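You operate a simulated robot arm through the tools that you are given. There is no shell and no other tool. Be economical: measure what you need, move in short steps, check, and stop when the job is done.

You are at the controls of a simulated two-armed robot. One attempt, no reset.

JOB
Wash out the white cup and put it away.
Fine: tip the murky water into the basin, fill it about half with hot water, tip that out too; stand it on the basin cabinet while you open the drawer, then stand it inside and shut it; spill nothing. Set down upright: white cup.
Where things are to end (x, y in the base frame): white cup within 0.06 m of [0.49, -0.01].

Only the result counts: the job must be done as asked and must still hold three seconds after the hand-in. Knocking over, shifting, dropping, spilling or breaking anything else fails it.

ROBOT AND FRAMES
Two 7-joint arms with fingered hands on one trunk, on a base that drives. Base frame: it is fixed to the floor where the robot stands at the start and does not move with it; the origin is under the middle of the robot, x ahead of it, y to its left, z up; the surface under the hand at the start is at about z = 0.84. Readings come in m, rad, newtons and seconds.
The left shoulder is at the start at [0.07, 0.142, 1.139], the right one opposite. With the tool pointing down near the work surface each hand reaches from about 0.42 to 0.8 m from the robot's upright axis, wherever it stands, measured 20 degrees to its own side. Places, roughly: basin [0.6, 0.4, 0.7]; basin cabinet drawer [0.5, -0.1, 0.7]; blue plant pot [0.75, 1.25, 1]; blue saucer [0.75, 1.25, 1]; blue tap lever [0.7, 0.3, 0.9]; inside of the basin cabinet drawer [0.6, -0.1, 0.7]; red tap lever [0.7, 0.5, 0.9]; top of the basin cabinet [0.6, -0.1, 0.8]; white plant pot [0.75, 0.75, 1]; white saucer [0.75, 0.75, 1]. Payload 3.6 kg a hand.
The TCP of each hand is the grasp point between the finger pads, 0.025 m short of the fingertips. In the tool frame z runs along the fingers and y along their closing line. Largest opening 0.088 m; the body of the gripper starts 0.029 m behind the TCP. The gripper is a hand of 5 fingers: y runs from the thumb to the fingers, the wrist lies at [-0.013, -0.097, -0.162] in the tool frame.
Orientation is that of the tool frame in the base frame, as a unit quaternion [x, y, z, w]. With the fingers straight down and the wrist toward the robot, the tool's x, y and z point along [0, 1, 0], [1, 0, 0] and [0, 0, -1] of the base frame.

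CONTROLS
- The arms move only by the tool apply_moves. It takes "left_series", "right_series" or both (then of equal length, played together; a hand with none holds still); each is a list of rows, each a list of 6 numbers: the shift along the base's x, y, z in m, then the turn, a rotation vector about the base's x, y, z in rad. In form: [[x, y, z, ax, ay, az], ...]. A call has 1 to 10 rows; each row shifts and turns the commanded pose from where the row before left it. Each row takes 0.2 s and may step no farther than 0.05 m and 0.15 rad from the row before; otherwise, the whole call is refused. A pose out of reach is approached as far as the arm can. The call stops where the force on the tool passes 70 N (or 10 N more than at its start, if that is more) or the arm is blocked; 0.2 s more then pass. In this call time passes only in rows, and 0.2 s behind the last. The reply holds the time, the measured pose of the TCP, the force on the tool along the base axes, the opening and the grip force, in the units named above and with some noise, with the torque about the TCP (base axes, N m) and any sound that the robot's microphone picked up.
- Cameras (640 x 400 px; columns grow to the right, rows downward): "scene" is now at [0.112, 0.0311, 1.3494]; the picture's right is [0.45, -0.89, 0.00], its down [-0.68, -0.35, -0.64] and it looks along [0.58, 0.29, -0.76] (base axes); focal length 214 px, centre (320, 200). "left" rides on the left gripper at [-0.059, -0.079, -0.105] in its tool frame; the picture's right is [-0.73, -0.32, 0.61], its down [0.62, -0.68, 0.38] and it looks along [0.29, 0.66, 0.70] (tool axes); focal length 234 px, centre (320, 200). "right" rides on the right gripper at [0.059, -0.079, -0.105] in its tool frame; the picture's right is [-0.73, 0.32, -0.61], its down [-0.62, -0.68, 0.38] and it looks along [-0.29, 0.66, 0.70] (tool axes); focal length 234 px, centre (320, 200).
- grab_frame(camera): a new picture of that camera. No time passes.
- lift_body(by): slides the trunk up (or, below 0, down) by that many m; the arms and the scene camera ride with it, the base frame stays. It gives what a move gives, with no picture.
- roll_base(legs): drives the robot by 1 to 6 legs, each [ahead, left, turn to the left] in m, m and rad, along the robot's own axes; the way and the turn of a leg run together, so that a leg with both is an arc; at most 1.5 m and 3.142 rad a leg. The arms and the cameras ride along, it lands a little off, and it stops where it bumps. It gives what a move gives.
- finger_targets(index, middle, ring, little, thumb_bend, thumb_turn, hand): sets how far each is bent, from 0 (flat) to 1 (curled in); at 0.3 the hand is open as for a grip, at 0.7 the pads meet at the TCP. One left out holds its place. A second passes; each finger stops where it meets its share of the squeeze, and holds until it gets a number again. It is the only way to open and close the hand. It gives what a move gives, with no picture; readings hold the bend of each and the force on index, middle, ring, little, thumb and palm. thumb_turn goes from beside the hand (0) to across from the fingers (1), as for a grip.
- turn_head(pan, tilt): turns the head with the scene camera to pan (to the left, within 1.501 rad either way) and tilt (down, from -0.506 to 1.204), counted from straight ahead of the robot. It gives what a move gives.
- locate(camera, pixels): for up to 12 pixels [column, row] of the newest picture of that camera ("zoom" is the newest enlarged one), the place [x, y, z] in the base frame of the surface seen there, good to about 0.002 m, but the place of the scene camera against the robot may be out by one fixed shift of up to 0.012 m in any direction. No time passes.
- close_up(camera, box): a new picture of the part [left, top, right, bottom] of that camera's present view, enlarged. No time passes.
- sign_off(): hands the job in; it is judged then, once.

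Go step by step. Measure first, check grasps and placings, and put right what went wrong. The budget is 80 turns and 62 pictures, counting those below and the enlarged ones. Unless the task says otherwise, let go and move clear before handing in.

The tools are called after "Call:" as name(argument=value, ...) on one line, values as JSON. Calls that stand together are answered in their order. apply_moves: Moves the arms, as the interface text tells. Its arguments: {"type":"object","properties":{"left_series":{"type":"array"},"right_series":{"type":"array"}},"required":[]} The other tools are called the same way: lift_body (by) slides the trunk up or down; finger_targets (index, middle, ring, little, thumb_bend, thumb_turn, hand) moves the fingers one by one; roll_base (legs) drives the base; turn_head (pan, tilt) turns the head that bears the scene camera; grab_frame (camera) takes a picture; locate (camera, pixels) gives the place of the surface under pixels of a picture; close_up (camera, box) takes an enlarged picture of a part of a camera's view; sign_off () hands the job in.

At the start:

```text
clock: 0.0
left_eef_pos: [0.3803, 0.3453, 1.2906]
left_ee_rot: [0.707, 0.707, 0.001, 0.0]
left_force: [-0.7, -0.3, 0.3]
left_wrist_torque: [-0.02, -0.03, 0.01]
left_gripper_width: 0.0877
left_grasp_force: 0.1
left_shape: jaw
left_bend: [0.3, 0.3, 0.3, 0.3, 0.3, 0.98]
left_finger forces: [0.0, 0.0, 0.0, 0.0, 0.0, 0.0]
right_eef_pos: [0.5763, -0.0608, 1.2063]
right_ee_rot: [0.708, 0.706, 0.0, 0.0]
right_force: [0.5, -0.3, -0.7]
right_wrist_torque: [-0.01, -0.02, -0.02]
right_gripper_width: 0.0878
right_grasp_force: 0.1
right_shape: jaw
right_bend: [0.3, 0.3, 0.3, 0.3, 0.3, 0.98]
right_finger forces: [0.0, 0.0, 0.0, 0.0, 0.0, 0.0]
trunk travel left (down, up): [-0.675, 0.265]
robot x, y, heading: [-0.0007, -0.0031, 0.001]
head pan, tilt: [0.469, 0.869]
```

scene: 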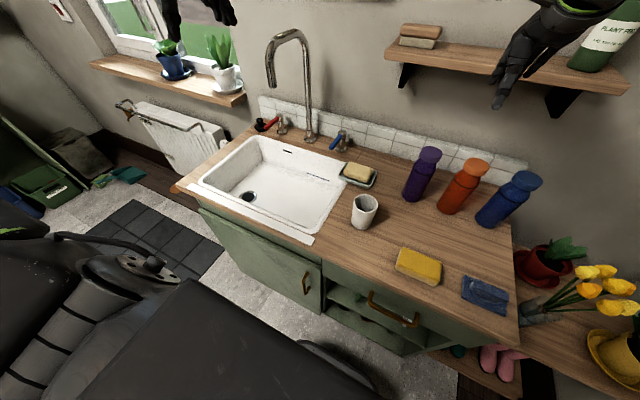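
right: 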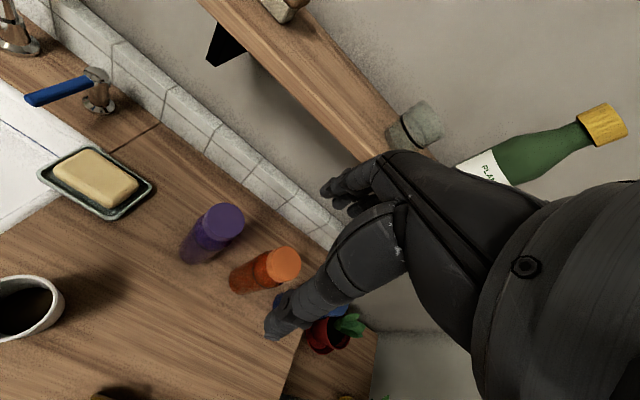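
left: 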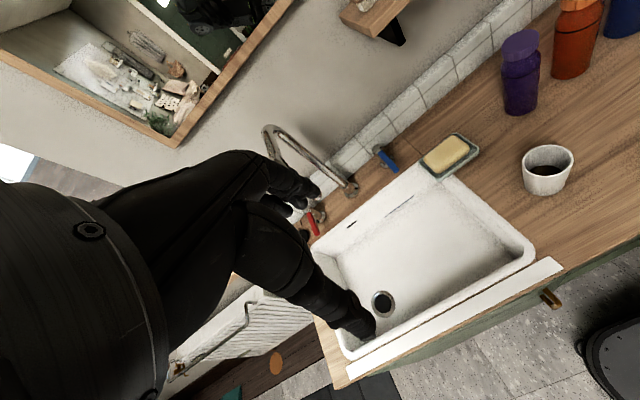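

The white cup is at about (364,211) in the scene picture, with the basin to its left, the levers at (270,124) and (336,139), and the drawer handle at (393,310). I'll enlarge those areas and measure them.

Call:
close_up(camera="scene", box=[180, 20, 420, 250])

Call:
locate(camera="scene", pixels=[[364, 198], [353, 201], [377, 202], [364, 226], [372, 294], [393, 310], [417, 323], [430, 263], [308, 36], [271, 48], [270, 124], [332, 143]])

Call:
close_up(camera="scene", box=[300, 180, 540, 360])

```text
1.74 times, centred on (300, 135) of scene
```

zoom: 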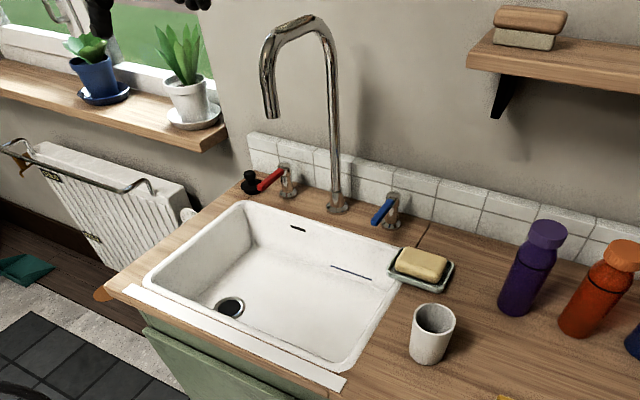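

```text
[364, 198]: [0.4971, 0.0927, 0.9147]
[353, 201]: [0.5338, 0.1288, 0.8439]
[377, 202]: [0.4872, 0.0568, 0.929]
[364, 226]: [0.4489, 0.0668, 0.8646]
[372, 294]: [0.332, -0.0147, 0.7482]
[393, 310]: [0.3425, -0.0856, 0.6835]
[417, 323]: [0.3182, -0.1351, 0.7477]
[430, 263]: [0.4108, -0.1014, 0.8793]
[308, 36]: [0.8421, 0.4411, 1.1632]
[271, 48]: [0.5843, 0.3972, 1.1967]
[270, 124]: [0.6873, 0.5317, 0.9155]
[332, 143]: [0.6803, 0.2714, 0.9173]
```

```text
2.22 times, centred on (420, 270) of scene
```

zoom: 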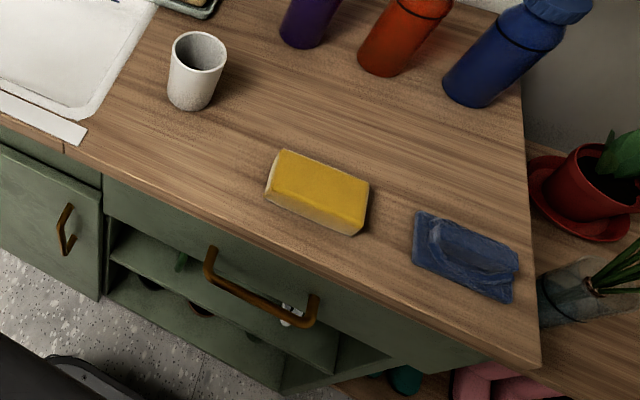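

The cup stands near (0.49, 0.085) with its rim near z 0.93, and the drawer handle is near x 0.32, z 0.75. I'll take finer measurements from the enlargement.

Call:
locate(camera="zoom", pixels=[[173, 46], [200, 33], [226, 45], [201, 68], [190, 105], [108, 185], [480, 360], [212, 255], [315, 302], [207, 285], [120, 172], [420, 300]])

Call:
close_up(camera="scene", box=[300, 240, 440, 350])

Call:
close_up(camera="left", box=[480, 110, 640, 210])

```text
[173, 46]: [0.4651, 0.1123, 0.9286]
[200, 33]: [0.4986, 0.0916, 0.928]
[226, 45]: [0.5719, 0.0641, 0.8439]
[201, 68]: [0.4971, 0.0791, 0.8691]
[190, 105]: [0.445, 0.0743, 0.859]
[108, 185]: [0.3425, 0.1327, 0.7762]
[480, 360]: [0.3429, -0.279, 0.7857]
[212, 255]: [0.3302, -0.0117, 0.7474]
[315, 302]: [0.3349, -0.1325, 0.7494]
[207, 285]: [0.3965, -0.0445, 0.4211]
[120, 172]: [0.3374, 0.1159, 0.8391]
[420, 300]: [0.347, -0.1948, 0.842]
```

```text
3.64 times, centred on (370, 295) of scene
```

zoom: 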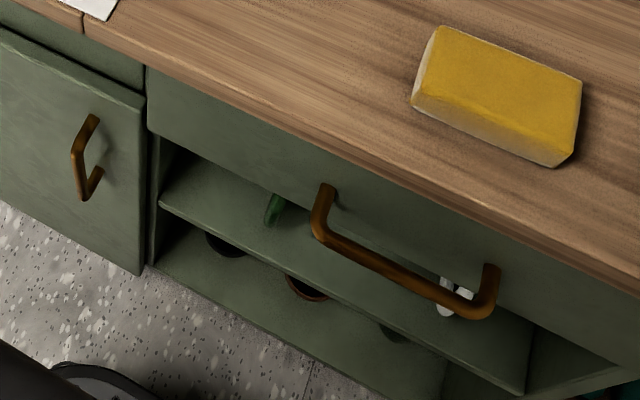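

```text
4.00 times, centred on (560, 160) of left
```

zoom: 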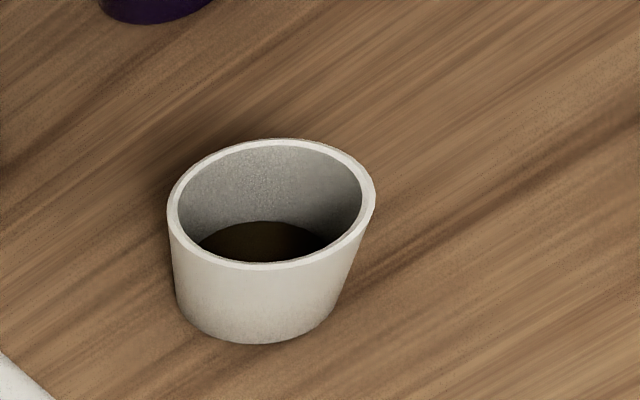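

The left camera sees the murky water in the cup clearly. I'll locate the rim from that picture, and the spout tip (272,84) and levers from the scene.

Call:
locate(camera="zoom", pixels=[[172, 200], [272, 143], [371, 197], [275, 266], [265, 230], [250, 343], [100, 350], [178, 290], [345, 285]])

Call:
locate(camera="scene", pixels=[[272, 84], [271, 76], [268, 126], [280, 119], [275, 122], [330, 147], [342, 133], [336, 140], [246, 196], [310, 140], [190, 190], [310, 230]])

Call:
close_up(camera="scene", box=[230, 20, 390, 200])

```text
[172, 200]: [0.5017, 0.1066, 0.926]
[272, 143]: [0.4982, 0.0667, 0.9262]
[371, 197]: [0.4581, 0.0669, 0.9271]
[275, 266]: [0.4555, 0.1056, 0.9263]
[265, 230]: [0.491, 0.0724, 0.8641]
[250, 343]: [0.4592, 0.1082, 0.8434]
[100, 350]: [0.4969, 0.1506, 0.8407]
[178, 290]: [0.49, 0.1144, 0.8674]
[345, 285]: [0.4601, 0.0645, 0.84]
```

```text
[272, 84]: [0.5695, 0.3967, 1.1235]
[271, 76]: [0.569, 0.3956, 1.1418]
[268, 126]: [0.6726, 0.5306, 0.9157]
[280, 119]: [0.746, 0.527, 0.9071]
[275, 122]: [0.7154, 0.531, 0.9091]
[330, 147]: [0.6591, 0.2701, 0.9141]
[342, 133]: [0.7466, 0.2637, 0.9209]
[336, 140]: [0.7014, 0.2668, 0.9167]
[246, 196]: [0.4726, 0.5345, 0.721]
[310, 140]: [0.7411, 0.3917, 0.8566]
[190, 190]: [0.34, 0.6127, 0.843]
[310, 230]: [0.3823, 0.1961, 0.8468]
```

```text
2.22 times, centred on (310, 110) of scene
```

zoom: 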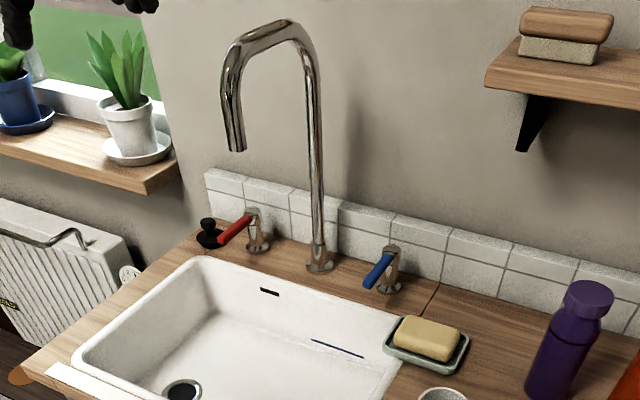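

From the left camera the cup centre is about (0.479, 0.087), its radius is 0.03 and its rim is at z 0.926. I'll cross-check the scene camera's shift using features that both the wrist and scene cameras can see.

Call:
locate(camera="left", pixels=[[311, 216], [315, 232], [320, 212], [383, 155], [392, 163], [521, 42], [266, 150], [268, 135], [380, 300], [352, 188], [525, 262]])

Call:
locate(camera="right", pixels=[[30, 100], [60, 90], [97, 75], [222, 220], [275, 265], [20, 285], [98, 175], [95, 100]])

Call:
locate(camera="scene", pixels=[[430, 153], [473, 166], [359, 171], [336, 147], [331, 147], [525, 178]])

```text
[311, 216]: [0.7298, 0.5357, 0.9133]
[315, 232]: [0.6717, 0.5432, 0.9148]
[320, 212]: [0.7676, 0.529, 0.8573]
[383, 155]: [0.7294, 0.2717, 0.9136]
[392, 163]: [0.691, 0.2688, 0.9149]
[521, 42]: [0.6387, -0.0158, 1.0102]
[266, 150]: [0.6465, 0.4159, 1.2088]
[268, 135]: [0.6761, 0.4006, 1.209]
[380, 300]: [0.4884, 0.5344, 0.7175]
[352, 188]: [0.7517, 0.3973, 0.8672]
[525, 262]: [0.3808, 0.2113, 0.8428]
```

```text
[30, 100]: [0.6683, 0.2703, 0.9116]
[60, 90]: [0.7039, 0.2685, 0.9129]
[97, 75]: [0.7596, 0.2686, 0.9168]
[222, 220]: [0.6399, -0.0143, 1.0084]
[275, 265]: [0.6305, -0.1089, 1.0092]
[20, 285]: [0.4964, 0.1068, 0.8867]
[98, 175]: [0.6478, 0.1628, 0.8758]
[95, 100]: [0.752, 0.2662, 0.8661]
```

```text
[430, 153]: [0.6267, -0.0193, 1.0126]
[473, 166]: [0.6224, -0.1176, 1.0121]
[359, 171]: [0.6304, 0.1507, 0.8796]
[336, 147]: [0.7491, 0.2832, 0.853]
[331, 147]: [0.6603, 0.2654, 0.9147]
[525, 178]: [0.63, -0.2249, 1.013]
```

The scene camera reads about (-0.009, -0.004, +0.003) off, so the true spout tip is near (0.579, 0.40, 1.12) and the red lever tip near (0.665, 0.536, 0.912). I'll drive 0.15 m left so that both arms can reach the work.

Call:
roll_base(legs=[[0, 0.15, 0]])

```text
clock: 1.4
left_eef_pos: [0.3818, 0.4919, 1.2907]
left_ee_rot: [0.708, 0.707, 0.001, -0.001]
left_force: [-0.2, 0.7, 0.5]
left_wrist_torque: [0.05, 0.02, 0.01]
left_gripper_width: 0.088
left_grasp_force: 0.1
left_shape: jaw
left_bend: [0.3, 0.3, 0.3, 0.3, 0.3, 0.98]
left_finger forces: [0.0, 0.2, 0.0, 0.0, 0.0, 0.0]
right_eef_pos: [0.576, 0.086, 1.2066]
right_ee_rot: [0.708, 0.706, 0.001, 0.0]
right_force: [0.1, 1.0, 0.4]
right_wrist_torque: [-0.04, 0.0, 0.02]
right_gripper_width: 0.0877
right_grasp_force: 0.0
right_shape: jaw
right_bend: [0.3, 0.3, 0.3, 0.3, 0.3, 0.98]
right_finger forces: [0.0, 0.0, 0.0, 0.0, 0.0, 0.0]
trunk travel left (down, up): [-0.675, 0.265]
robot x, y, heading: [-0.0006, 0.1474, -0.001]
head pan, tilt: [0.469, 0.869]
```

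The drive landed fine. Next I'll turn the right hand from fingers-down to a horizontal handshake pose (fingers forward-left, index up), staying above and behind the cup.

Call:
apply_moves(right_series=[[-0.0122, -0.0047, -0.0122, 0.1251, -0.0456, -0.0456], [-0.0122, -0.0047, -0.0122, 0.1251, -0.0456, -0.0456], [-0.0122, -0.0047, -0.0122, 0.1251, -0.0456, -0.0456], [-0.0122, -0.0047, -0.0122, 0.1251, -0.0456, -0.0456], [-0.0122, -0.0047, -0.0122, 0.1251, -0.0456, -0.0456], [-0.0122, -0.0047, -0.0122, 0.1251, -0.0456, -0.0456]])

Call:
apply_moves(right_series=[[-0.0122, -0.0047, -0.0122, 0.1251, -0.0456, -0.0456], [-0.0122, -0.0047, -0.0122, 0.1251, -0.0456, -0.0456], [-0.0122, -0.0047, -0.0122, 0.1251, -0.0456, -0.0456], [-0.0122, -0.0047, -0.0122, 0.1251, -0.0456, -0.0456], [-0.0122, -0.0047, -0.0122, 0.1251, -0.0456, -0.0456], [-0.0122, -0.0047, -0.0122, 0.1251, -0.0456, -0.0456]])

Call:
grab_frame(camera="scene")

Call:
grab_frame(camera="right")

```text
clock: 2.8
left_eef_pos: [0.3818, 0.4926, 1.2906]
left_ee_rot: [0.708, 0.706, 0.0, -0.001]
left_force: [-0.3, 0.3, -0.9]
left_wrist_torque: [0.01, 0.02, -0.04]
left_gripper_width: 0.0875
left_grasp_force: 0.1
left_shape: jaw
left_bend: [0.3, 0.3, 0.3, 0.3, 0.3, 0.98]
left_finger forces: [0.0, 0.0, 0.0, 0.1, 0.1, 0.0]
right_eef_pos: [0.5019, 0.0588, 1.1331]
right_ee_rot: [0.739, 0.55, 0.352, -0.165]
right_force: [-0.6, 0.9, 0.5]
right_wrist_torque: [0.01, 0.01, 0.02]
right_gripper_width: 0.0876
right_grasp_force: 0.1
right_shape: jaw
right_bend: [0.3, 0.3, 0.3, 0.3, 0.3, 0.98]
right_finger forces: [0.1, 0.1, 0.0, 0.0, 0.0, 0.1]
trunk travel left (down, up): [-0.675, 0.265]
robot x, y, heading: [-0.0004, 0.1457, -0.001]
head pan, tilt: [0.469, 0.869]
```

```text
clock: 4.2
left_eef_pos: [0.3801, 0.494, 1.2919]
left_ee_rot: [0.707, 0.707, 0.001, 0.0]
left_force: [0.9, 0.4, 0.3]
left_wrist_torque: [-0.02, 0.0, 0.0]
left_gripper_width: 0.0874
left_grasp_force: 0.0
left_shape: jaw
left_bend: [0.3, 0.3, 0.3, 0.3, 0.3, 0.98]
left_finger forces: [0.0, 0.0, 0.0, 0.1, 0.0, 0.1]
right_eef_pos: [0.4656, 0.037, 1.0535]
right_ee_rot: [0.64, 0.297, 0.641, -0.301]
right_force: [0.4, -0.2, 0.5]
right_wrist_torque: [0.01, 0.01, -0.01]
right_gripper_width: 0.0879
right_grasp_force: 0.0
right_shape: jaw
right_bend: [0.3, 0.3, 0.3, 0.3, 0.3, 0.98]
right_finger forces: [0.1, 0.0, 0.0, 0.0, 0.0, 0.1]
right hand out of reach, approached as far as the arm can: row 3, 4, 5, 6
trunk travel left (down, up): [-0.675, 0.265]
robot x, y, heading: [0.0018, 0.1481, -0.004]
head pan, tilt: [0.469, 0.869]
```

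```text
53 pictures are left
```

scene: 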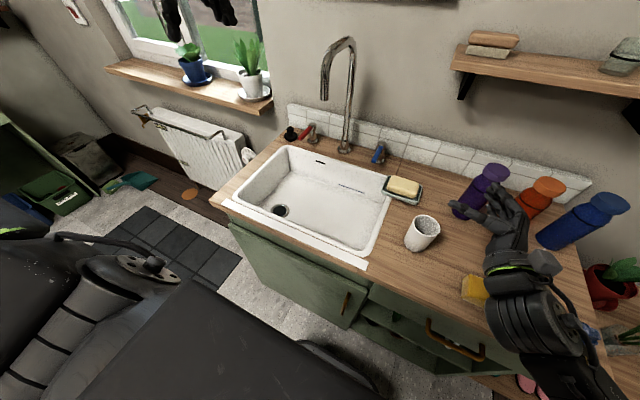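

```text
52 pictures are left
```

right: 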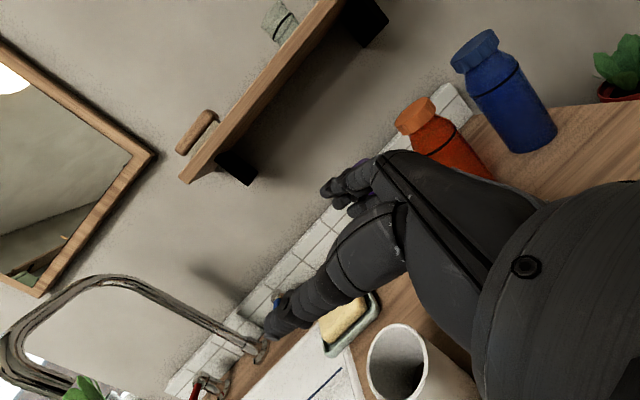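

The turn is done, but the arm is cramped near the body: it was out of reach and stopped at x 0.466. I'll back the base 0.09 m and look again before lowering.

Call:
roll_base(legs=[[-0.09, 0, 0]])

Call:
finger_targets(hand="right", index=0.22, middle=0.22, ring=0.22, little=0.22, thumb_bend=0.22)

```text
clock: 5.3
left_eef_pos: [0.288, 0.4946, 1.2906]
left_ee_rot: [0.708, 0.706, -0.001, 0.0]
left_force: [0.2, 0.4, 0.5]
left_wrist_torque: [0.0, -0.02, 0.01]
left_gripper_width: 0.0875
left_grasp_force: 0.0
left_shape: jaw
left_bend: [0.3, 0.3, 0.3, 0.3, 0.3, 0.98]
left_finger forces: [0.0, 0.0, 0.0, 0.0, 0.0, 0.0]
right_eef_pos: [0.3723, 0.0359, 1.0528]
right_ee_rot: [0.642, 0.297, 0.641, -0.299]
right_force: [-0.5, -0.3, -0.2]
right_wrist_torque: [-0.01, 0.01, -0.01]
right_gripper_width: 0.0876
right_grasp_force: 0.0
right_shape: jaw
right_bend: [0.3, 0.3, 0.3, 0.3, 0.3, 0.98]
right_finger forces: [0.0, 0.0, 0.0, 0.0, 0.0, 0.1]
trunk travel left (down, up): [-0.675, 0.265]
robot x, y, heading: [-0.0918, 0.1491, -0.002]
head pan, tilt: [0.469, 0.869]
```

```text
clock: 6.3
left_eef_pos: [0.2881, 0.494, 1.2909]
left_ee_rot: [0.708, 0.706, 0.0, 0.001]
left_force: [0.7, 0.3, -0.5]
left_wrist_torque: [0.03, 0.03, 0.01]
left_gripper_width: 0.0876
left_grasp_force: 0.1
left_shape: jaw
left_bend: [0.3, 0.3, 0.3, 0.3, 0.3, 0.98]
left_finger forces: [0.0, 0.1, 0.1, 0.0, 0.0, 0.0]
right_eef_pos: [0.3731, 0.0369, 1.0531]
right_ee_rot: [0.641, 0.297, 0.641, -0.3]
right_force: [-0.2, 0.2, 0.4]
right_wrist_torque: [-0.01, 0.0, -0.01]
right_gripper_width: 0.0996
right_grasp_force: 0.0
right_shape: fingers
right_bend: [0.22, 0.22, 0.22, 0.22, 0.22, 0.98]
right_finger forces: [0.0, 0.1, 0.0, 0.0, 0.0, 0.0]
trunk travel left (down, up): [-0.675, 0.265]
robot x, y, heading: [-0.0942, 0.1493, -0.003]
head pan, tilt: [0.469, 0.869]
```

The hand is now at (0.373, 0.037, 1.053), fingers opened to 0.10. I'll move it to about 0.06 m behind the cup and partway down, then check.

Call:
apply_moves(right_series=[[0.017, 0.001, -0.025, 0, 0, 0], [0.017, 0.001, -0.025, 0, 0, 0], [0.017, 0.001, -0.025, 0, 0, 0], [0.017, 0.001, -0.025, 0, 0, 0]])

Call:
turn_head(pan=0.1, tilt=0.85)

Call:
grab_frame(camera="scene")

Call:
grab_frame(camera="right")

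```text
clock: 7.3
left_eef_pos: [0.2895, 0.4943, 1.2899]
left_ee_rot: [0.708, 0.706, -0.001, 0.0]
left_force: [-0.5, 0.1, 0.6]
left_wrist_torque: [0.0, 0.02, 0.01]
left_gripper_width: 0.0878
left_grasp_force: 0.0
left_shape: jaw
left_bend: [0.3, 0.3, 0.3, 0.3, 0.3, 0.98]
left_finger forces: [0.1, 0.0, 0.1, 0.0, 0.0, 0.0]
right_eef_pos: [0.4396, 0.0401, 0.9539]
right_ee_rot: [0.641, 0.296, 0.642, -0.3]
right_force: [0.6, -0.7, -0.4]
right_wrist_torque: [-0.01, 0.02, -0.01]
right_gripper_width: 0.1
right_grasp_force: 0.1
right_shape: fingers
right_bend: [0.22, 0.22, 0.22, 0.22, 0.22, 0.98]
right_finger forces: [0.0, 0.0, 0.1, 0.1, 0.0, 0.0]
trunk travel left (down, up): [-0.675, 0.265]
robot x, y, heading: [-0.0931, 0.148, -0.005]
head pan, tilt: [0.469, 0.869]
```

```text
clock: 8.1
left_eef_pos: [0.2885, 0.4931, 1.2911]
left_ee_rot: [0.708, 0.706, -0.001, 0.0]
left_force: [-0.3, -0.1, 0.3]
left_wrist_torque: [0.01, -0.04, 0.02]
left_gripper_width: 0.0878
left_grasp_force: 0.0
left_shape: jaw
left_bend: [0.3, 0.3, 0.3, 0.3, 0.3, 0.98]
left_finger forces: [0.1, 0.0, 0.0, 0.1, 0.0, 0.1]
right_eef_pos: [0.4391, 0.0396, 0.9537]
right_ee_rot: [0.642, 0.297, 0.641, -0.3]
right_force: [0.4, 0.1, -0.3]
right_wrist_torque: [-0.03, -0.02, 0.01]
right_gripper_width: 0.1
right_grasp_force: 0.1
right_shape: fingers
right_bend: [0.22, 0.22, 0.22, 0.22, 0.22, 0.98]
right_finger forces: [0.1, 0.0, 0.0, 0.1, 0.1, 0.1]
trunk travel left (down, up): [-0.675, 0.265]
robot x, y, heading: [-0.0939, 0.1502, 0.002]
head pan, tilt: [0.099, 0.85]
```

```text
51 pictures are left
```

scene: 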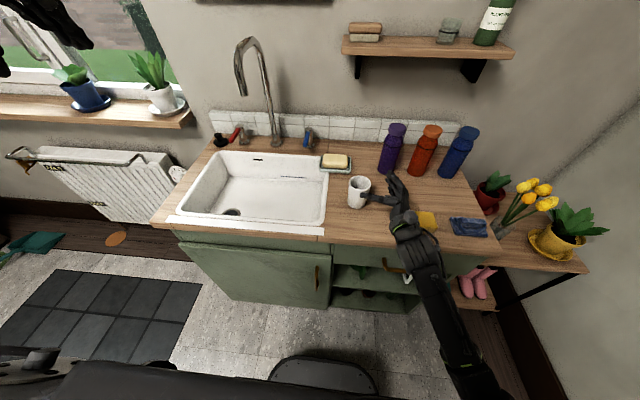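

```text
50 pictures are left
```

right: 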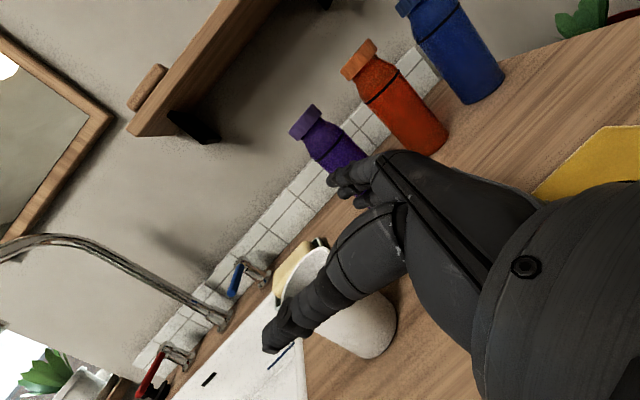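

The hand is coming in at the cup from the lower right; the sponge (425,220) sits close to the palm. I'll enlarge that area to check clearance.

Call:
close_up(camera="scene", box=[330, 160, 490, 280])

Call:
locate(camera="zoom", pixels=[[320, 200]])

```text
3.33 times, centred on (410, 220) of scene
```

zoom: 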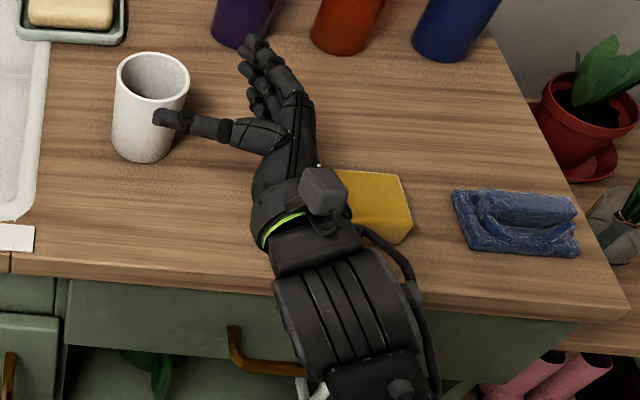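

```text
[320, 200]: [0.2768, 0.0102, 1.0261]
```

Call:
locate(camera="zoom", pixels=[[345, 175], [400, 178], [395, 238], [320, 158], [262, 195], [310, 110], [270, 260], [330, 300], [250, 45], [165, 118], [116, 62], [150, 160]])

```text
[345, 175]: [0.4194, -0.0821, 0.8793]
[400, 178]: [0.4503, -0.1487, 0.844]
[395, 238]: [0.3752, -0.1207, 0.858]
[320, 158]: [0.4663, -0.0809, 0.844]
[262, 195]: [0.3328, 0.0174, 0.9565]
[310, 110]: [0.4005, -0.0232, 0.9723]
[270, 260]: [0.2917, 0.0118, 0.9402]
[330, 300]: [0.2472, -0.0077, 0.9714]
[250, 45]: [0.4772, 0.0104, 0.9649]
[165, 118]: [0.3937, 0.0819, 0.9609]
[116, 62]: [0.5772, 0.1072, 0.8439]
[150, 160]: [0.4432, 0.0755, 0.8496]
```

The sponge's left edge is near y -0.07 and the hand's right side near y -0.03, so it clears. I'll lower to z 0.893, then slide in along the finger direction.

Call:
apply_moves(right_series=[[0, 0, -0.02, 0, 0, 0], [0, 0, -0.02, 0, 0, 0], [0, 0, -0.02, 0, 0, 0], [0.012, 0.014, 0, 0, 0, 0]])

Call:
close_up(camera="scene", box=[330, 160, 490, 280])

```text
clock: 9.1
left_eef_pos: [0.2877, 0.4949, 1.2898]
left_ee_rot: [0.708, 0.706, 0.0, -0.001]
left_force: [-0.1, -0.5, 0.8]
left_wrist_torque: [0.02, 0.05, -0.01]
left_gripper_width: 0.0874
left_grasp_force: 0.1
left_shape: jaw
left_bend: [0.3, 0.3, 0.3, 0.3, 0.3, 0.98]
left_finger forces: [0.1, 0.0, 0.0, 0.0, 0.1, 0.1]
right_eef_pos: [0.4541, 0.0544, 0.8924]
right_ee_rot: [0.642, 0.297, 0.641, -0.3]
right_force: [-0.1, 0.6, 0.4]
right_wrist_torque: [-0.03, 0.03, -0.01]
right_gripper_width: 0.0997
right_grasp_force: 0.1
right_shape: fingers
right_bend: [0.22, 0.22, 0.22, 0.22, 0.22, 0.98]
right_finger forces: [0.0, 0.0, 0.0, 0.1, 0.0, 0.0]
trunk travel left (down, up): [-0.675, 0.265]
robot x, y, heading: [-0.094, 0.148, -0.002]
head pan, tilt: [0.099, 0.85]
```

```text
3.33 times, centred on (410, 220) of scene
```

zoom: 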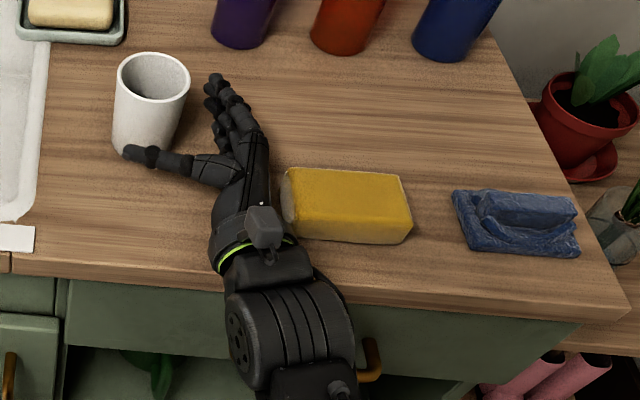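

The hand is level with the cup and clear of the sponge, with the thumb in front of the cup and the fingers to its right. I'll slide in the last 0.034 m and check.

Call:
apply_moves(right_series=[[0.007, 0.009, 0, 0, 0, 0], [0.007, 0.009, 0, 0, 0, 0], [0.006, 0.009, 0, 0, 0, 0]])

Call:
close_up(camera="scene", box=[320, 160, 440, 250])

```text
clock: 9.9
left_eef_pos: [0.2884, 0.4935, 1.2906]
left_ee_rot: [0.707, 0.707, -0.001, 0.0]
left_force: [-0.2, 0.4, -0.2]
left_wrist_torque: [0.0, 0.02, 0.01]
left_gripper_width: 0.0874
left_grasp_force: 0.0
left_shape: jaw
left_bend: [0.3, 0.3, 0.3, 0.3, 0.3, 0.98]
left_finger forces: [0.1, 0.0, 0.0, 0.0, 0.0, 0.1]
right_eef_pos: [0.4722, 0.0832, 0.8914]
right_ee_rot: [0.642, 0.297, 0.641, -0.299]
right_force: [-0.5, 0.7, -0.5]
right_wrist_torque: [-0.04, -0.02, -0.01]
right_gripper_width: 0.1
right_grasp_force: 0.2
right_shape: fingers
right_bend: [0.22, 0.22, 0.22, 0.22, 0.22, 0.98]
right_finger forces: [0.1, 0.1, 0.0, 0.0, 0.1, 0.0]
trunk travel left (down, up): [-0.675, 0.265]
robot x, y, heading: [-0.0936, 0.1464, -0.004]
head pan, tilt: [0.099, 0.85]
```

```text
4.44 times, centred on (380, 205) of scene
```

zoom: 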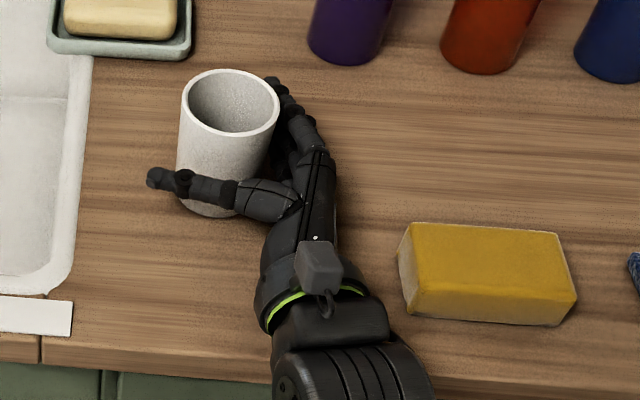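

The cup sits between the thumb and fingers with the palm just touching free. I'll close the hand.

Call:
finger_targets(hand="right", index=0.7, middle=0.7, ring=0.7, little=0.7, thumb_bend=0.7)

Call:
close_up(camera="scene", box=[320, 160, 440, 250])

```text
clock: 10.9
left_eef_pos: [0.2886, 0.4936, 1.29]
left_ee_rot: [0.708, 0.706, 0.0, 0.0]
left_force: [-0.6, 0.8, -0.2]
left_wrist_torque: [0.0, -0.04, -0.02]
left_gripper_width: 0.0877
left_grasp_force: 0.0
left_shape: jaw
left_bend: [0.3, 0.3, 0.3, 0.3, 0.3, 0.98]
left_finger forces: [0.0, 0.1, 0.1, 0.1, 0.1, 0.0]
right_eef_pos: [0.4721, 0.0826, 0.893]
right_ee_rot: [0.641, 0.297, 0.641, -0.3]
right_force: [0.3, 0.2, 0.6]
right_wrist_torque: [0.03, -0.04, 0.0]
right_gripper_width: 0.0542
right_grasp_force: 29.9
right_shape: fingers
right_bend: [0.55, 0.62, 0.62, 0.64, 0.42, 0.92]
right_finger forces: [13.4, 6.1, 5.1, 5.5, 29.9, 0.1]
trunk travel left (down, up): [-0.675, 0.265]
robot x, y, heading: [-0.0946, 0.1509, -0.003]
head pan, tilt: [0.099, 0.85]
```

```text
4.44 times, centred on (380, 205) of scene
```

zoom: 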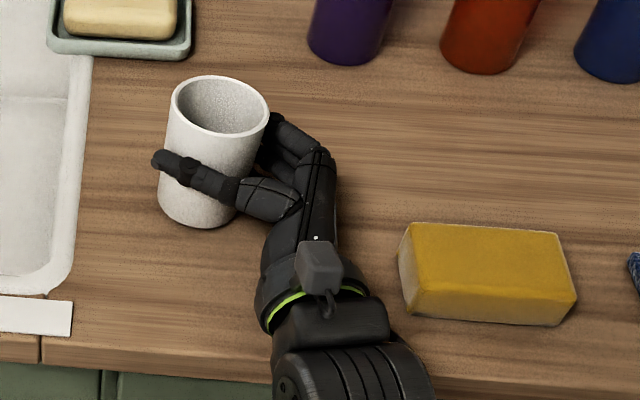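

The grip is firm (30 N) and the cup looks upright. I'll lift it gently straight up and then carry it over the basin.

Call:
apply_moves(right_series=[[0, 0, 0.01, 0, 0, 0], [0, 0, 0.02, 0, 0, 0], [0, 0, 0.025, 0, 0, 0], [0, 0, 0.025, 0, 0, 0], [0, 0, 0.02, 0, 0, 0], [0, 0, 0.01, 0, 0, 0]])

Call:
apply_moves(right_series=[[0.002, 0.01, 0, 0, 0, 0], [0.004, 0.02, 0, 0, 0, 0], [0.006, 0.03, 0, 0, 0, 0], [0.006, 0.03, 0, 0, 0, 0], [0.006, 0.03, 0, 0, 0, 0], [0.006, 0.03, 0, 0, 0, 0], [0.006, 0.03, 0, 0, 0, 0], [0.005, 0.025, 0, 0, 0, 0], [0.003, 0.015, 0, 0, 0, 0]])

Call:
turn_head(pan=0.35, tilt=0.85)

Call:
grab_frame(camera="scene")

```text
clock: 12.3
left_eef_pos: [0.2894, 0.493, 1.2914]
left_ee_rot: [0.707, 0.707, 0.0, 0.0]
left_force: [0.4, -0.6, 0.2]
left_wrist_torque: [-0.01, -0.05, 0.0]
left_gripper_width: 0.0875
left_grasp_force: 0.0
left_shape: jaw
left_bend: [0.3, 0.3, 0.3, 0.3, 0.3, 0.98]
left_finger forces: [0.1, 0.0, 0.0, 0.1, 0.0, 0.1]
right_eef_pos: [0.4724, 0.075, 0.992]
right_ee_rot: [0.652, 0.308, 0.631, -0.287]
right_force: [0.0, 0.1, -1.6]
right_wrist_torque: [-0.03, 0.05, 0.01]
right_gripper_width: 0.0542
right_grasp_force: 29.4
right_shape: fingers
right_bend: [0.55, 0.62, 0.62, 0.65, 0.42, 0.92]
right_finger forces: [13.5, 6.2, 5.0, 5.5, 29.7, 0.0]
trunk travel left (down, up): [-0.675, 0.265]
robot x, y, heading: [-0.0908, 0.1477, -0.007]
head pan, tilt: [0.099, 0.85]
```

```text
clock: 13.1
left_eef_pos: [0.2888, 0.4941, 1.2904]
left_ee_rot: [0.708, 0.707, 0.0, 0.0]
left_force: [0.0, 0.3, 0.3]
left_wrist_torque: [-0.01, -0.04, 0.0]
left_gripper_width: 0.0878
left_grasp_force: 0.1
left_shape: jaw
left_bend: [0.3, 0.3, 0.3, 0.3, 0.3, 0.98]
left_finger forces: [0.0, 0.0, 0.1, 0.0, 0.1, 0.1]
right_eef_pos: [0.4842, 0.0802, 0.9703]
right_ee_rot: [0.672, 0.347, 0.612, -0.231]
right_force: [-0.1, 0.6, -0.7]
right_wrist_torque: [-0.03, -0.04, -0.01]
right_gripper_width: 0.0538
right_grasp_force: 30.2
right_shape: fingers
right_bend: [0.55, 0.62, 0.62, 0.65, 0.42, 0.92]
right_finger forces: [13.5, 6.1, 5.0, 5.4, 29.8, 0.0]
trunk travel left (down, up): [-0.675, 0.265]
robot x, y, heading: [-0.095, 0.1512, -0.005]
head pan, tilt: [0.099, 0.85]
stopped in row 3 (right hand): the arm was blocked; the commanded pose is now the measured one
```

```text
clock: 13.8
left_eef_pos: [0.2891, 0.4931, 1.2904]
left_ee_rot: [0.708, 0.707, 0.0, 0.001]
left_force: [-1.4, -0.3, 0.3]
left_wrist_torque: [0.0, 0.0, 0.01]
left_gripper_width: 0.0876
left_grasp_force: 0.1
left_shape: jaw
left_bend: [0.3, 0.3, 0.3, 0.3, 0.3, 0.98]
left_finger forces: [0.1, 0.1, 0.1, 0.0, 0.1, 0.0]
right_eef_pos: [0.4841, 0.0815, 0.97]
right_ee_rot: [0.671, 0.348, 0.612, -0.231]
right_force: [0.3, 0.4, -1.0]
right_wrist_torque: [-0.02, 0.01, -0.02]
right_gripper_width: 0.0538
right_grasp_force: 29.8
right_shape: fingers
right_bend: [0.55, 0.62, 0.62, 0.65, 0.42, 0.92]
right_finger forces: [13.5, 6.2, 5.0, 5.4, 29.8, 0.0]
trunk travel left (down, up): [-0.675, 0.265]
robot x, y, heading: [-0.0939, 0.1516, 0.002]
head pan, tilt: [0.351, 0.85]
```

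```text
45 pictures are left
```

scene: 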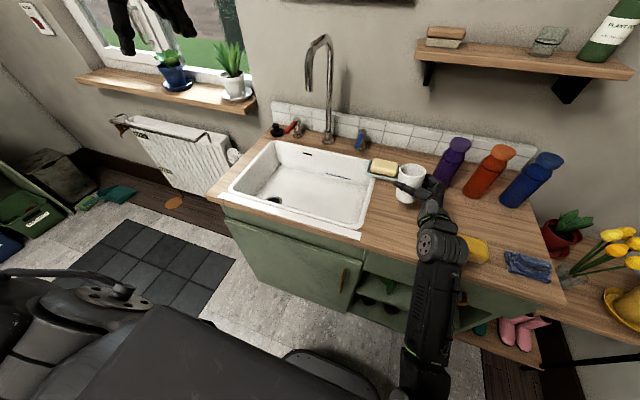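

The arm was blocked partway and the cup now leans about 10° toward +y, which is harmless with so little water. Rather than fight the joint limit, I'll drive the base 0.24 m left to carry the cup over the basin.

Call:
roll_base(legs=[[0, 0.12, 0], [0, 0.12, 0]])

Call:
close_up(camera="scene", box=[260, 60, 500, 260])

```text
clock: 15.9
left_eef_pos: [0.2915, 0.7296, 1.2909]
left_ee_rot: [0.711, 0.704, 0.001, 0.0]
left_force: [-0.4, -0.2, -0.3]
left_wrist_torque: [-0.01, -0.01, -0.01]
left_gripper_width: 0.0877
left_grasp_force: 0.1
left_shape: jaw
left_bend: [0.3, 0.3, 0.3, 0.3, 0.3, 0.98]
left_finger forces: [0.1, 0.1, 0.0, 0.0, 0.0, 0.0]
right_eef_pos: [0.4851, 0.3157, 0.9708]
right_ee_rot: [0.672, 0.344, 0.614, -0.229]
right_force: [0.7, 0.0, -0.5]
right_wrist_torque: [-0.01, 0.01, -0.01]
right_gripper_width: 0.0538
right_grasp_force: 30.0
right_shape: fingers
right_bend: [0.55, 0.62, 0.62, 0.65, 0.42, 0.92]
right_finger forces: [13.5, 6.1, 5.0, 5.4, 29.8, 0.0]
trunk travel left (down, up): [-0.675, 0.265]
robot x, y, heading: [-0.0941, 0.387, -0.007]
head pan, tilt: [0.351, 0.85]
```

```text
2.00 times, centred on (380, 160) of scene
```

zoom: 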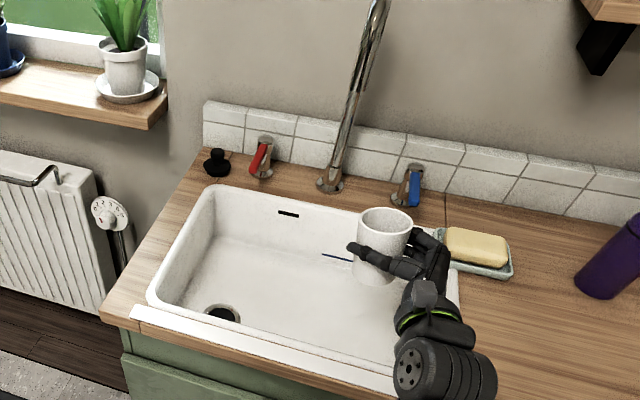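

The cup is over the basin. I'll tip it toward +y (the basin's middle) in steps.

Call:
apply_moves(right_series=[[0, 0.004, 0, -0.14, 0, 0], [0, 0.004, 0, -0.14, 0, 0], [0, 0.004, 0, -0.14, 0, 0], [0, 0.004, 0, -0.14, 0, 0], [0, 0.004, 0, -0.14, 0, 0], [0, 0.004, 0, -0.14, 0, 0], [0, 0.004, 0, -0.14, 0, 0], [0, 0.004, 0, -0.14, 0, 0]])

Call:
close_up(camera="scene", box=[260, 60, 500, 260])

```text
clock: 17.7
left_eef_pos: [0.2907, 0.7306, 1.291]
left_ee_rot: [0.71, 0.705, 0.0, 0.001]
left_force: [0.3, 0.8, 0.4]
left_wrist_torque: [0.0, 0.0, -0.01]
left_gripper_width: 0.0877
left_grasp_force: 0.1
left_shape: jaw
left_bend: [0.3, 0.3, 0.3, 0.3, 0.3, 0.98]
left_finger forces: [0.1, 0.0, 0.1, 0.0, 0.0, 0.0]
right_eef_pos: [0.4844, 0.3316, 0.9534]
right_ee_rot: [0.693, 0.625, 0.312, 0.18]
right_force: [0.2, -0.3, -0.7]
right_wrist_torque: [0.04, -0.02, -0.01]
right_gripper_width: 0.0539
right_grasp_force: 30.1
right_shape: fingers
right_bend: [0.55, 0.62, 0.62, 0.65, 0.42, 0.92]
right_finger forces: [13.4, 6.1, 4.9, 5.4, 29.7, 0.0]
trunk travel left (down, up): [-0.675, 0.265]
robot x, y, heading: [-0.0935, 0.3871, -0.007]
head pan, tilt: [0.351, 0.85]
```

```text
2.00 times, centred on (380, 160) of scene
```

zoom: 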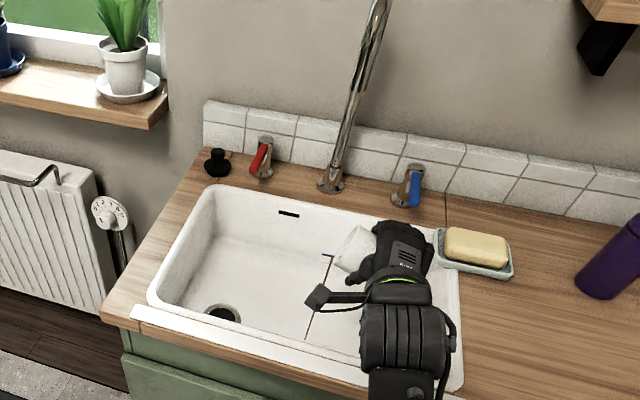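

Tilt is about 78° and a dark stream falls at zoom (328,270) into the basin. I'll continue past 110° and let it drain.

Call:
apply_moves(right_series=[[0, 0, 0.003, -0.14, 0, 0], [0, 0, 0.003, -0.14, 0, 0], [0, 0, 0.003, -0.14, 0, 0], [0, 0, 0.003, -0.14, 0, 0], [0, 0, 0, -0.14, 0, 0], [0, 0, 0, 0, 0, 0], [0, 0, 0, 0, 0, 0], [0, 0, 0, 0, 0, 0], [0, 0, 0, 0, 0, 0], [0, 0, 0, 0, 0, 0]])

Call:
close_up(camera="scene", box=[300, 100, 480, 230])

```text
clock: 19.9
left_eef_pos: [0.2925, 0.7302, 1.2911]
left_ee_rot: [0.71, 0.704, 0.0, 0.0]
left_force: [-0.1, 0.3, -0.5]
left_wrist_torque: [0.05, -0.01, 0.0]
left_gripper_width: 0.0875
left_grasp_force: 0.0
left_shape: jaw
left_bend: [0.3, 0.3, 0.3, 0.3, 0.3, 0.98]
left_finger forces: [0.0, 0.1, 0.1, 0.1, 0.0, 0.1]
right_eef_pos: [0.4862, 0.3332, 0.9733]
right_ee_rot: [0.59, 0.694, 0.084, 0.403]
right_force: [0.4, 0.0, -0.2]
right_wrist_torque: [0.03, 0.01, 0.0]
right_gripper_width: 0.0541
right_grasp_force: 29.6
right_shape: fingers
right_bend: [0.55, 0.62, 0.63, 0.65, 0.42, 0.92]
right_finger forces: [13.5, 6.0, 4.9, 5.2, 29.4, 0.0]
trunk travel left (down, up): [-0.675, 0.265]
robot x, y, heading: [-0.092, 0.3909, -0.01]
head pan, tilt: [0.351, 0.85]
```

```text
3.08 times, centred on (390, 165) of scene
```

zoom: 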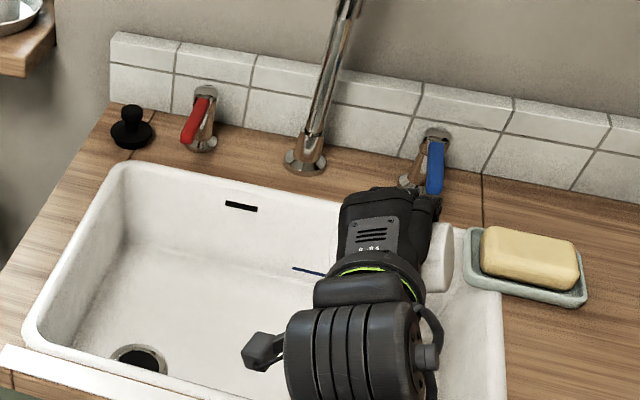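

Tilt is now about 117° and the cup has drained. I'll turn it back upright while moving toward the spout.

Call:
apply_moves(right_series=[[0, 0, 0, 0.14, 0, 0], [0, 0, 0, 0.14, 0, 0], [0, 0, 0, 0.14, 0, 0], [0, 0, 0, 0.14, 0, 0], [0, 0, 0, 0.14, 0, 0], [0, 0, 0, 0.14, 0, 0], [0, 0, 0, 0.14, 0, 0], [0.01, 0.008, -0.003, 0.14, 0, 0], [0.015, 0.012, -0.003, 0.14, 0, 0], [0.015, 0.012, -0.003, 0.14, 0, 0]])

Call:
apply_moves(right_series=[[0.015, 0.01, -0.003, 0.14, 0, 0], [0.015, 0.01, -0.003, 0.14, 0, 0], [0.01, 0.005, -0.003, 0.14, 0, 0], [0.007, 0.005, 0, 0.14, 0, 0], [0, 0, 0, 0.08, 0, 0]])

Call:
close_up(camera="scene", box=[240, 20, 480, 220])

```text
clock: 20.7
left_eef_pos: [0.2911, 0.7306, 1.2921]
left_ee_rot: [0.71, 0.704, 0.002, -0.001]
left_force: [0.0, 0.1, 0.4]
left_wrist_torque: [0.01, -0.02, -0.01]
left_gripper_width: 0.0879
left_grasp_force: 0.0
left_shape: jaw
left_bend: [0.3, 0.3, 0.3, 0.3, 0.3, 0.98]
left_finger forces: [0.0, 0.0, 0.0, 0.0, 0.0, 0.0]
right_eef_pos: [0.492, 0.3038, 0.9625]
right_ee_rot: [0.652, 0.661, 0.193, 0.315]
right_force: [-0.2, -0.4, 0.3]
right_wrist_torque: [0.03, 0.0, 0.03]
right_gripper_width: 0.0538
right_grasp_force: 29.6
right_shape: fingers
right_bend: [0.55, 0.62, 0.63, 0.65, 0.42, 0.92]
right_finger forces: [13.5, 6.0, 4.9, 5.2, 29.5, 0.1]
trunk travel left (down, up): [-0.675, 0.265]
robot x, y, heading: [-0.0937, 0.388, -0.009]
head pan, tilt: [0.351, 0.85]
stopped in row 4 (right hand): the arm was blocked; the commanded pose is now the measured one
```

```text
clock: 21.6
left_eef_pos: [0.2915, 0.73, 1.2914]
left_ee_rot: [0.711, 0.704, 0.001, 0.0]
left_force: [-1.5, -0.8, 0.1]
left_wrist_torque: [-0.01, 0.06, -0.02]
left_gripper_width: 0.0875
left_grasp_force: 0.1
left_shape: jaw
left_bend: [0.3, 0.3, 0.3, 0.3, 0.3, 0.98]
left_finger forces: [0.0, 0.0, 0.1, 0.1, 0.0, 0.0]
right_eef_pos: [0.5354, 0.273, 0.9304]
right_ee_rot: [0.706, 0.612, 0.277, 0.225]
right_force: [0.5, -0.4, -0.2]
right_wrist_torque: [0.0, 0.01, -0.01]
right_gripper_width: 0.054
right_grasp_force: 29.2
right_shape: fingers
right_bend: [0.55, 0.62, 0.63, 0.65, 0.42, 0.92]
right_finger forces: [13.5, 6.0, 4.8, 5.0, 29.3, 0.1]
trunk travel left (down, up): [-0.675, 0.265]
robot x, y, heading: [-0.0939, 0.3846, -0.012]
head pan, tilt: [0.351, 0.85]
stopped in row 4 (right hand): the arm was blocked; the commanded pose is now the measured one
```

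```text
2.00 times, centred on (360, 120) of scene
```

zoom: 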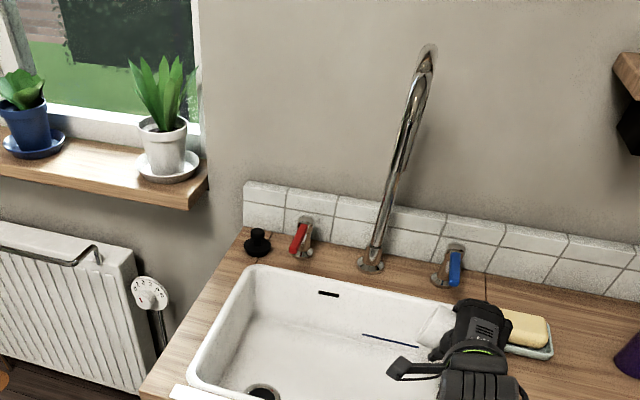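

The arm was blocked again at about 75° tilt, with TCP (0.535, 0.273, 0.93) and no force on the tool. I'll look at the whole arm before moving.

Call:
turn_head(pan=-0.2, tilt=1.0)

Call:
grab_frame(camera="scene")

Call:
grab_frame(camera="left")

```text
clock: 22.6
left_eef_pos: [0.2918, 0.7296, 1.2916]
left_ee_rot: [0.71, 0.704, 0.0, 0.0]
left_force: [-0.1, 0.4, 0.6]
left_wrist_torque: [0.01, -0.01, 0.0]
left_gripper_width: 0.0878
left_grasp_force: 0.1
left_shape: jaw
left_bend: [0.3, 0.3, 0.3, 0.3, 0.3, 0.98]
left_finger forces: [0.1, 0.0, 0.0, 0.0, 0.0, 0.1]
right_eef_pos: [0.5345, 0.2732, 0.9303]
right_ee_rot: [0.706, 0.612, 0.277, 0.224]
right_force: [-0.9, 0.1, -0.6]
right_wrist_torque: [-0.01, -0.02, 0.04]
right_gripper_width: 0.054
right_grasp_force: 29.3
right_shape: fingers
right_bend: [0.55, 0.62, 0.63, 0.65, 0.42, 0.92]
right_finger forces: [13.6, 6.0, 4.7, 5.1, 29.5, 0.1]
trunk travel left (down, up): [-0.675, 0.265]
robot x, y, heading: [-0.0941, 0.3901, -0.006]
head pan, tilt: [-0.201, 1.0]
```

```text
40 pictures are left
```

scene: 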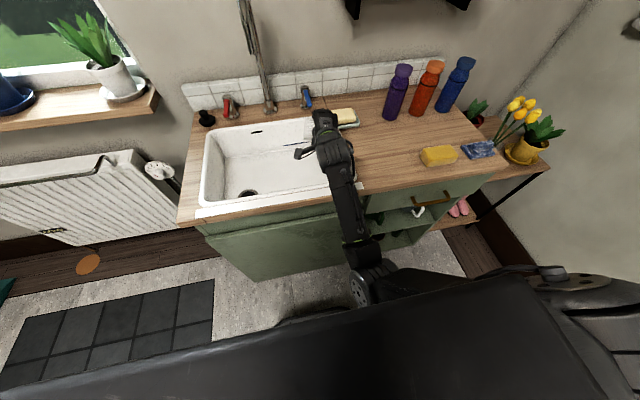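

```text
39 pictures are left
```

left: 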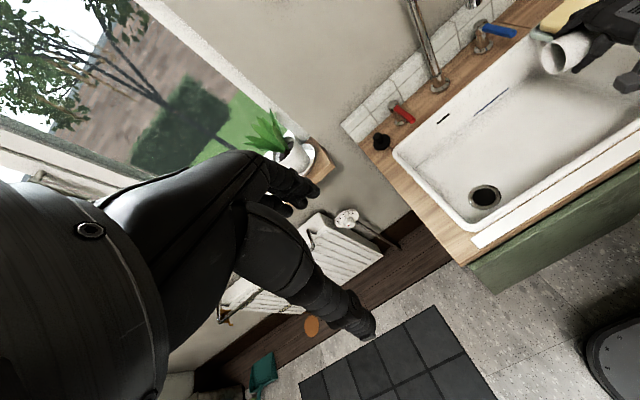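

The forearm is near shoulder reach limits. The grasp pose worked when the hand was 0.25 m below the shoulder and failed higher up, so I'll raise the trunk 0.15 m and then bring the hand back down while turning the cup upright.

Call:
lift_body(by=0.15)

Call:
apply_moves(right_series=[[0, 0.01, -0.02, 0.1, 0, 0], [0, 0.01, -0.02, 0.1, 0, 0], [0, 0.01, -0.02, 0.1, 0, 0], [0, 0.01, -0.02, 0.1, 0, 0], [0, 0.01, -0.02, 0.1, 0, 0], [0, 0.01, -0.02, 0.1, 0, 0]])

```text
clock: 24.3
left_eef_pos: [0.2928, 0.7294, 1.4402]
left_ee_rot: [0.71, 0.704, -0.001, 0.0]
left_force: [-0.8, 0.2, 0.3]
left_wrist_torque: [-0.01, 0.0, 0.02]
left_gripper_width: 0.0877
left_grasp_force: 0.1
left_shape: jaw
left_bend: [0.3, 0.3, 0.3, 0.3, 0.3, 0.98]
left_finger forces: [0.0, 0.1, 0.0, 0.0, 0.0, 0.1]
right_eef_pos: [0.5353, 0.2739, 1.0797]
right_ee_rot: [0.705, 0.613, 0.277, 0.224]
right_force: [0.2, 0.0, -1.1]
right_wrist_torque: [-0.01, 0.02, -0.03]
right_gripper_width: 0.054
right_grasp_force: 30.3
right_shape: fingers
right_bend: [0.55, 0.62, 0.63, 0.65, 0.42, 0.92]
right_finger forces: [13.6, 6.0, 4.7, 5.0, 29.4, 0.1]
trunk travel left (down, up): [-0.825, 0.115]
robot x, y, heading: [-0.0868, 0.3864, -0.005]
head pan, tilt: [-0.201, 1.0]
```

```text
clock: 25.4
left_eef_pos: [0.2918, 0.7294, 1.4409]
left_ee_rot: [0.711, 0.704, 0.001, -0.001]
left_force: [0.0, 0.0, -0.3]
left_wrist_torque: [0.0, 0.0, -0.02]
left_gripper_width: 0.0878
left_grasp_force: 0.1
left_shape: jaw
left_bend: [0.3, 0.3, 0.3, 0.3, 0.3, 0.98]
left_finger forces: [0.1, 0.0, 0.0, 0.0, 0.1, 0.1]
right_eef_pos: [0.5416, 0.2515, 0.988]
right_ee_rot: [0.736, 0.561, 0.352, 0.143]
right_force: [-0.6, 0.9, -0.6]
right_wrist_torque: [-0.01, -0.04, 0.03]
right_gripper_width: 0.0541
right_grasp_force: 30.0
right_shape: fingers
right_bend: [0.55, 0.62, 0.63, 0.65, 0.42, 0.92]
right_finger forces: [13.6, 6.0, 4.8, 4.9, 29.3, 0.0]
trunk travel left (down, up): [-0.825, 0.115]
robot x, y, heading: [-0.0937, 0.389, -0.014]
head pan, tilt: [-0.201, 1.0]
stopped in row 5 (right hand): the arm was blocked; the commanded pose is now the measured one
```

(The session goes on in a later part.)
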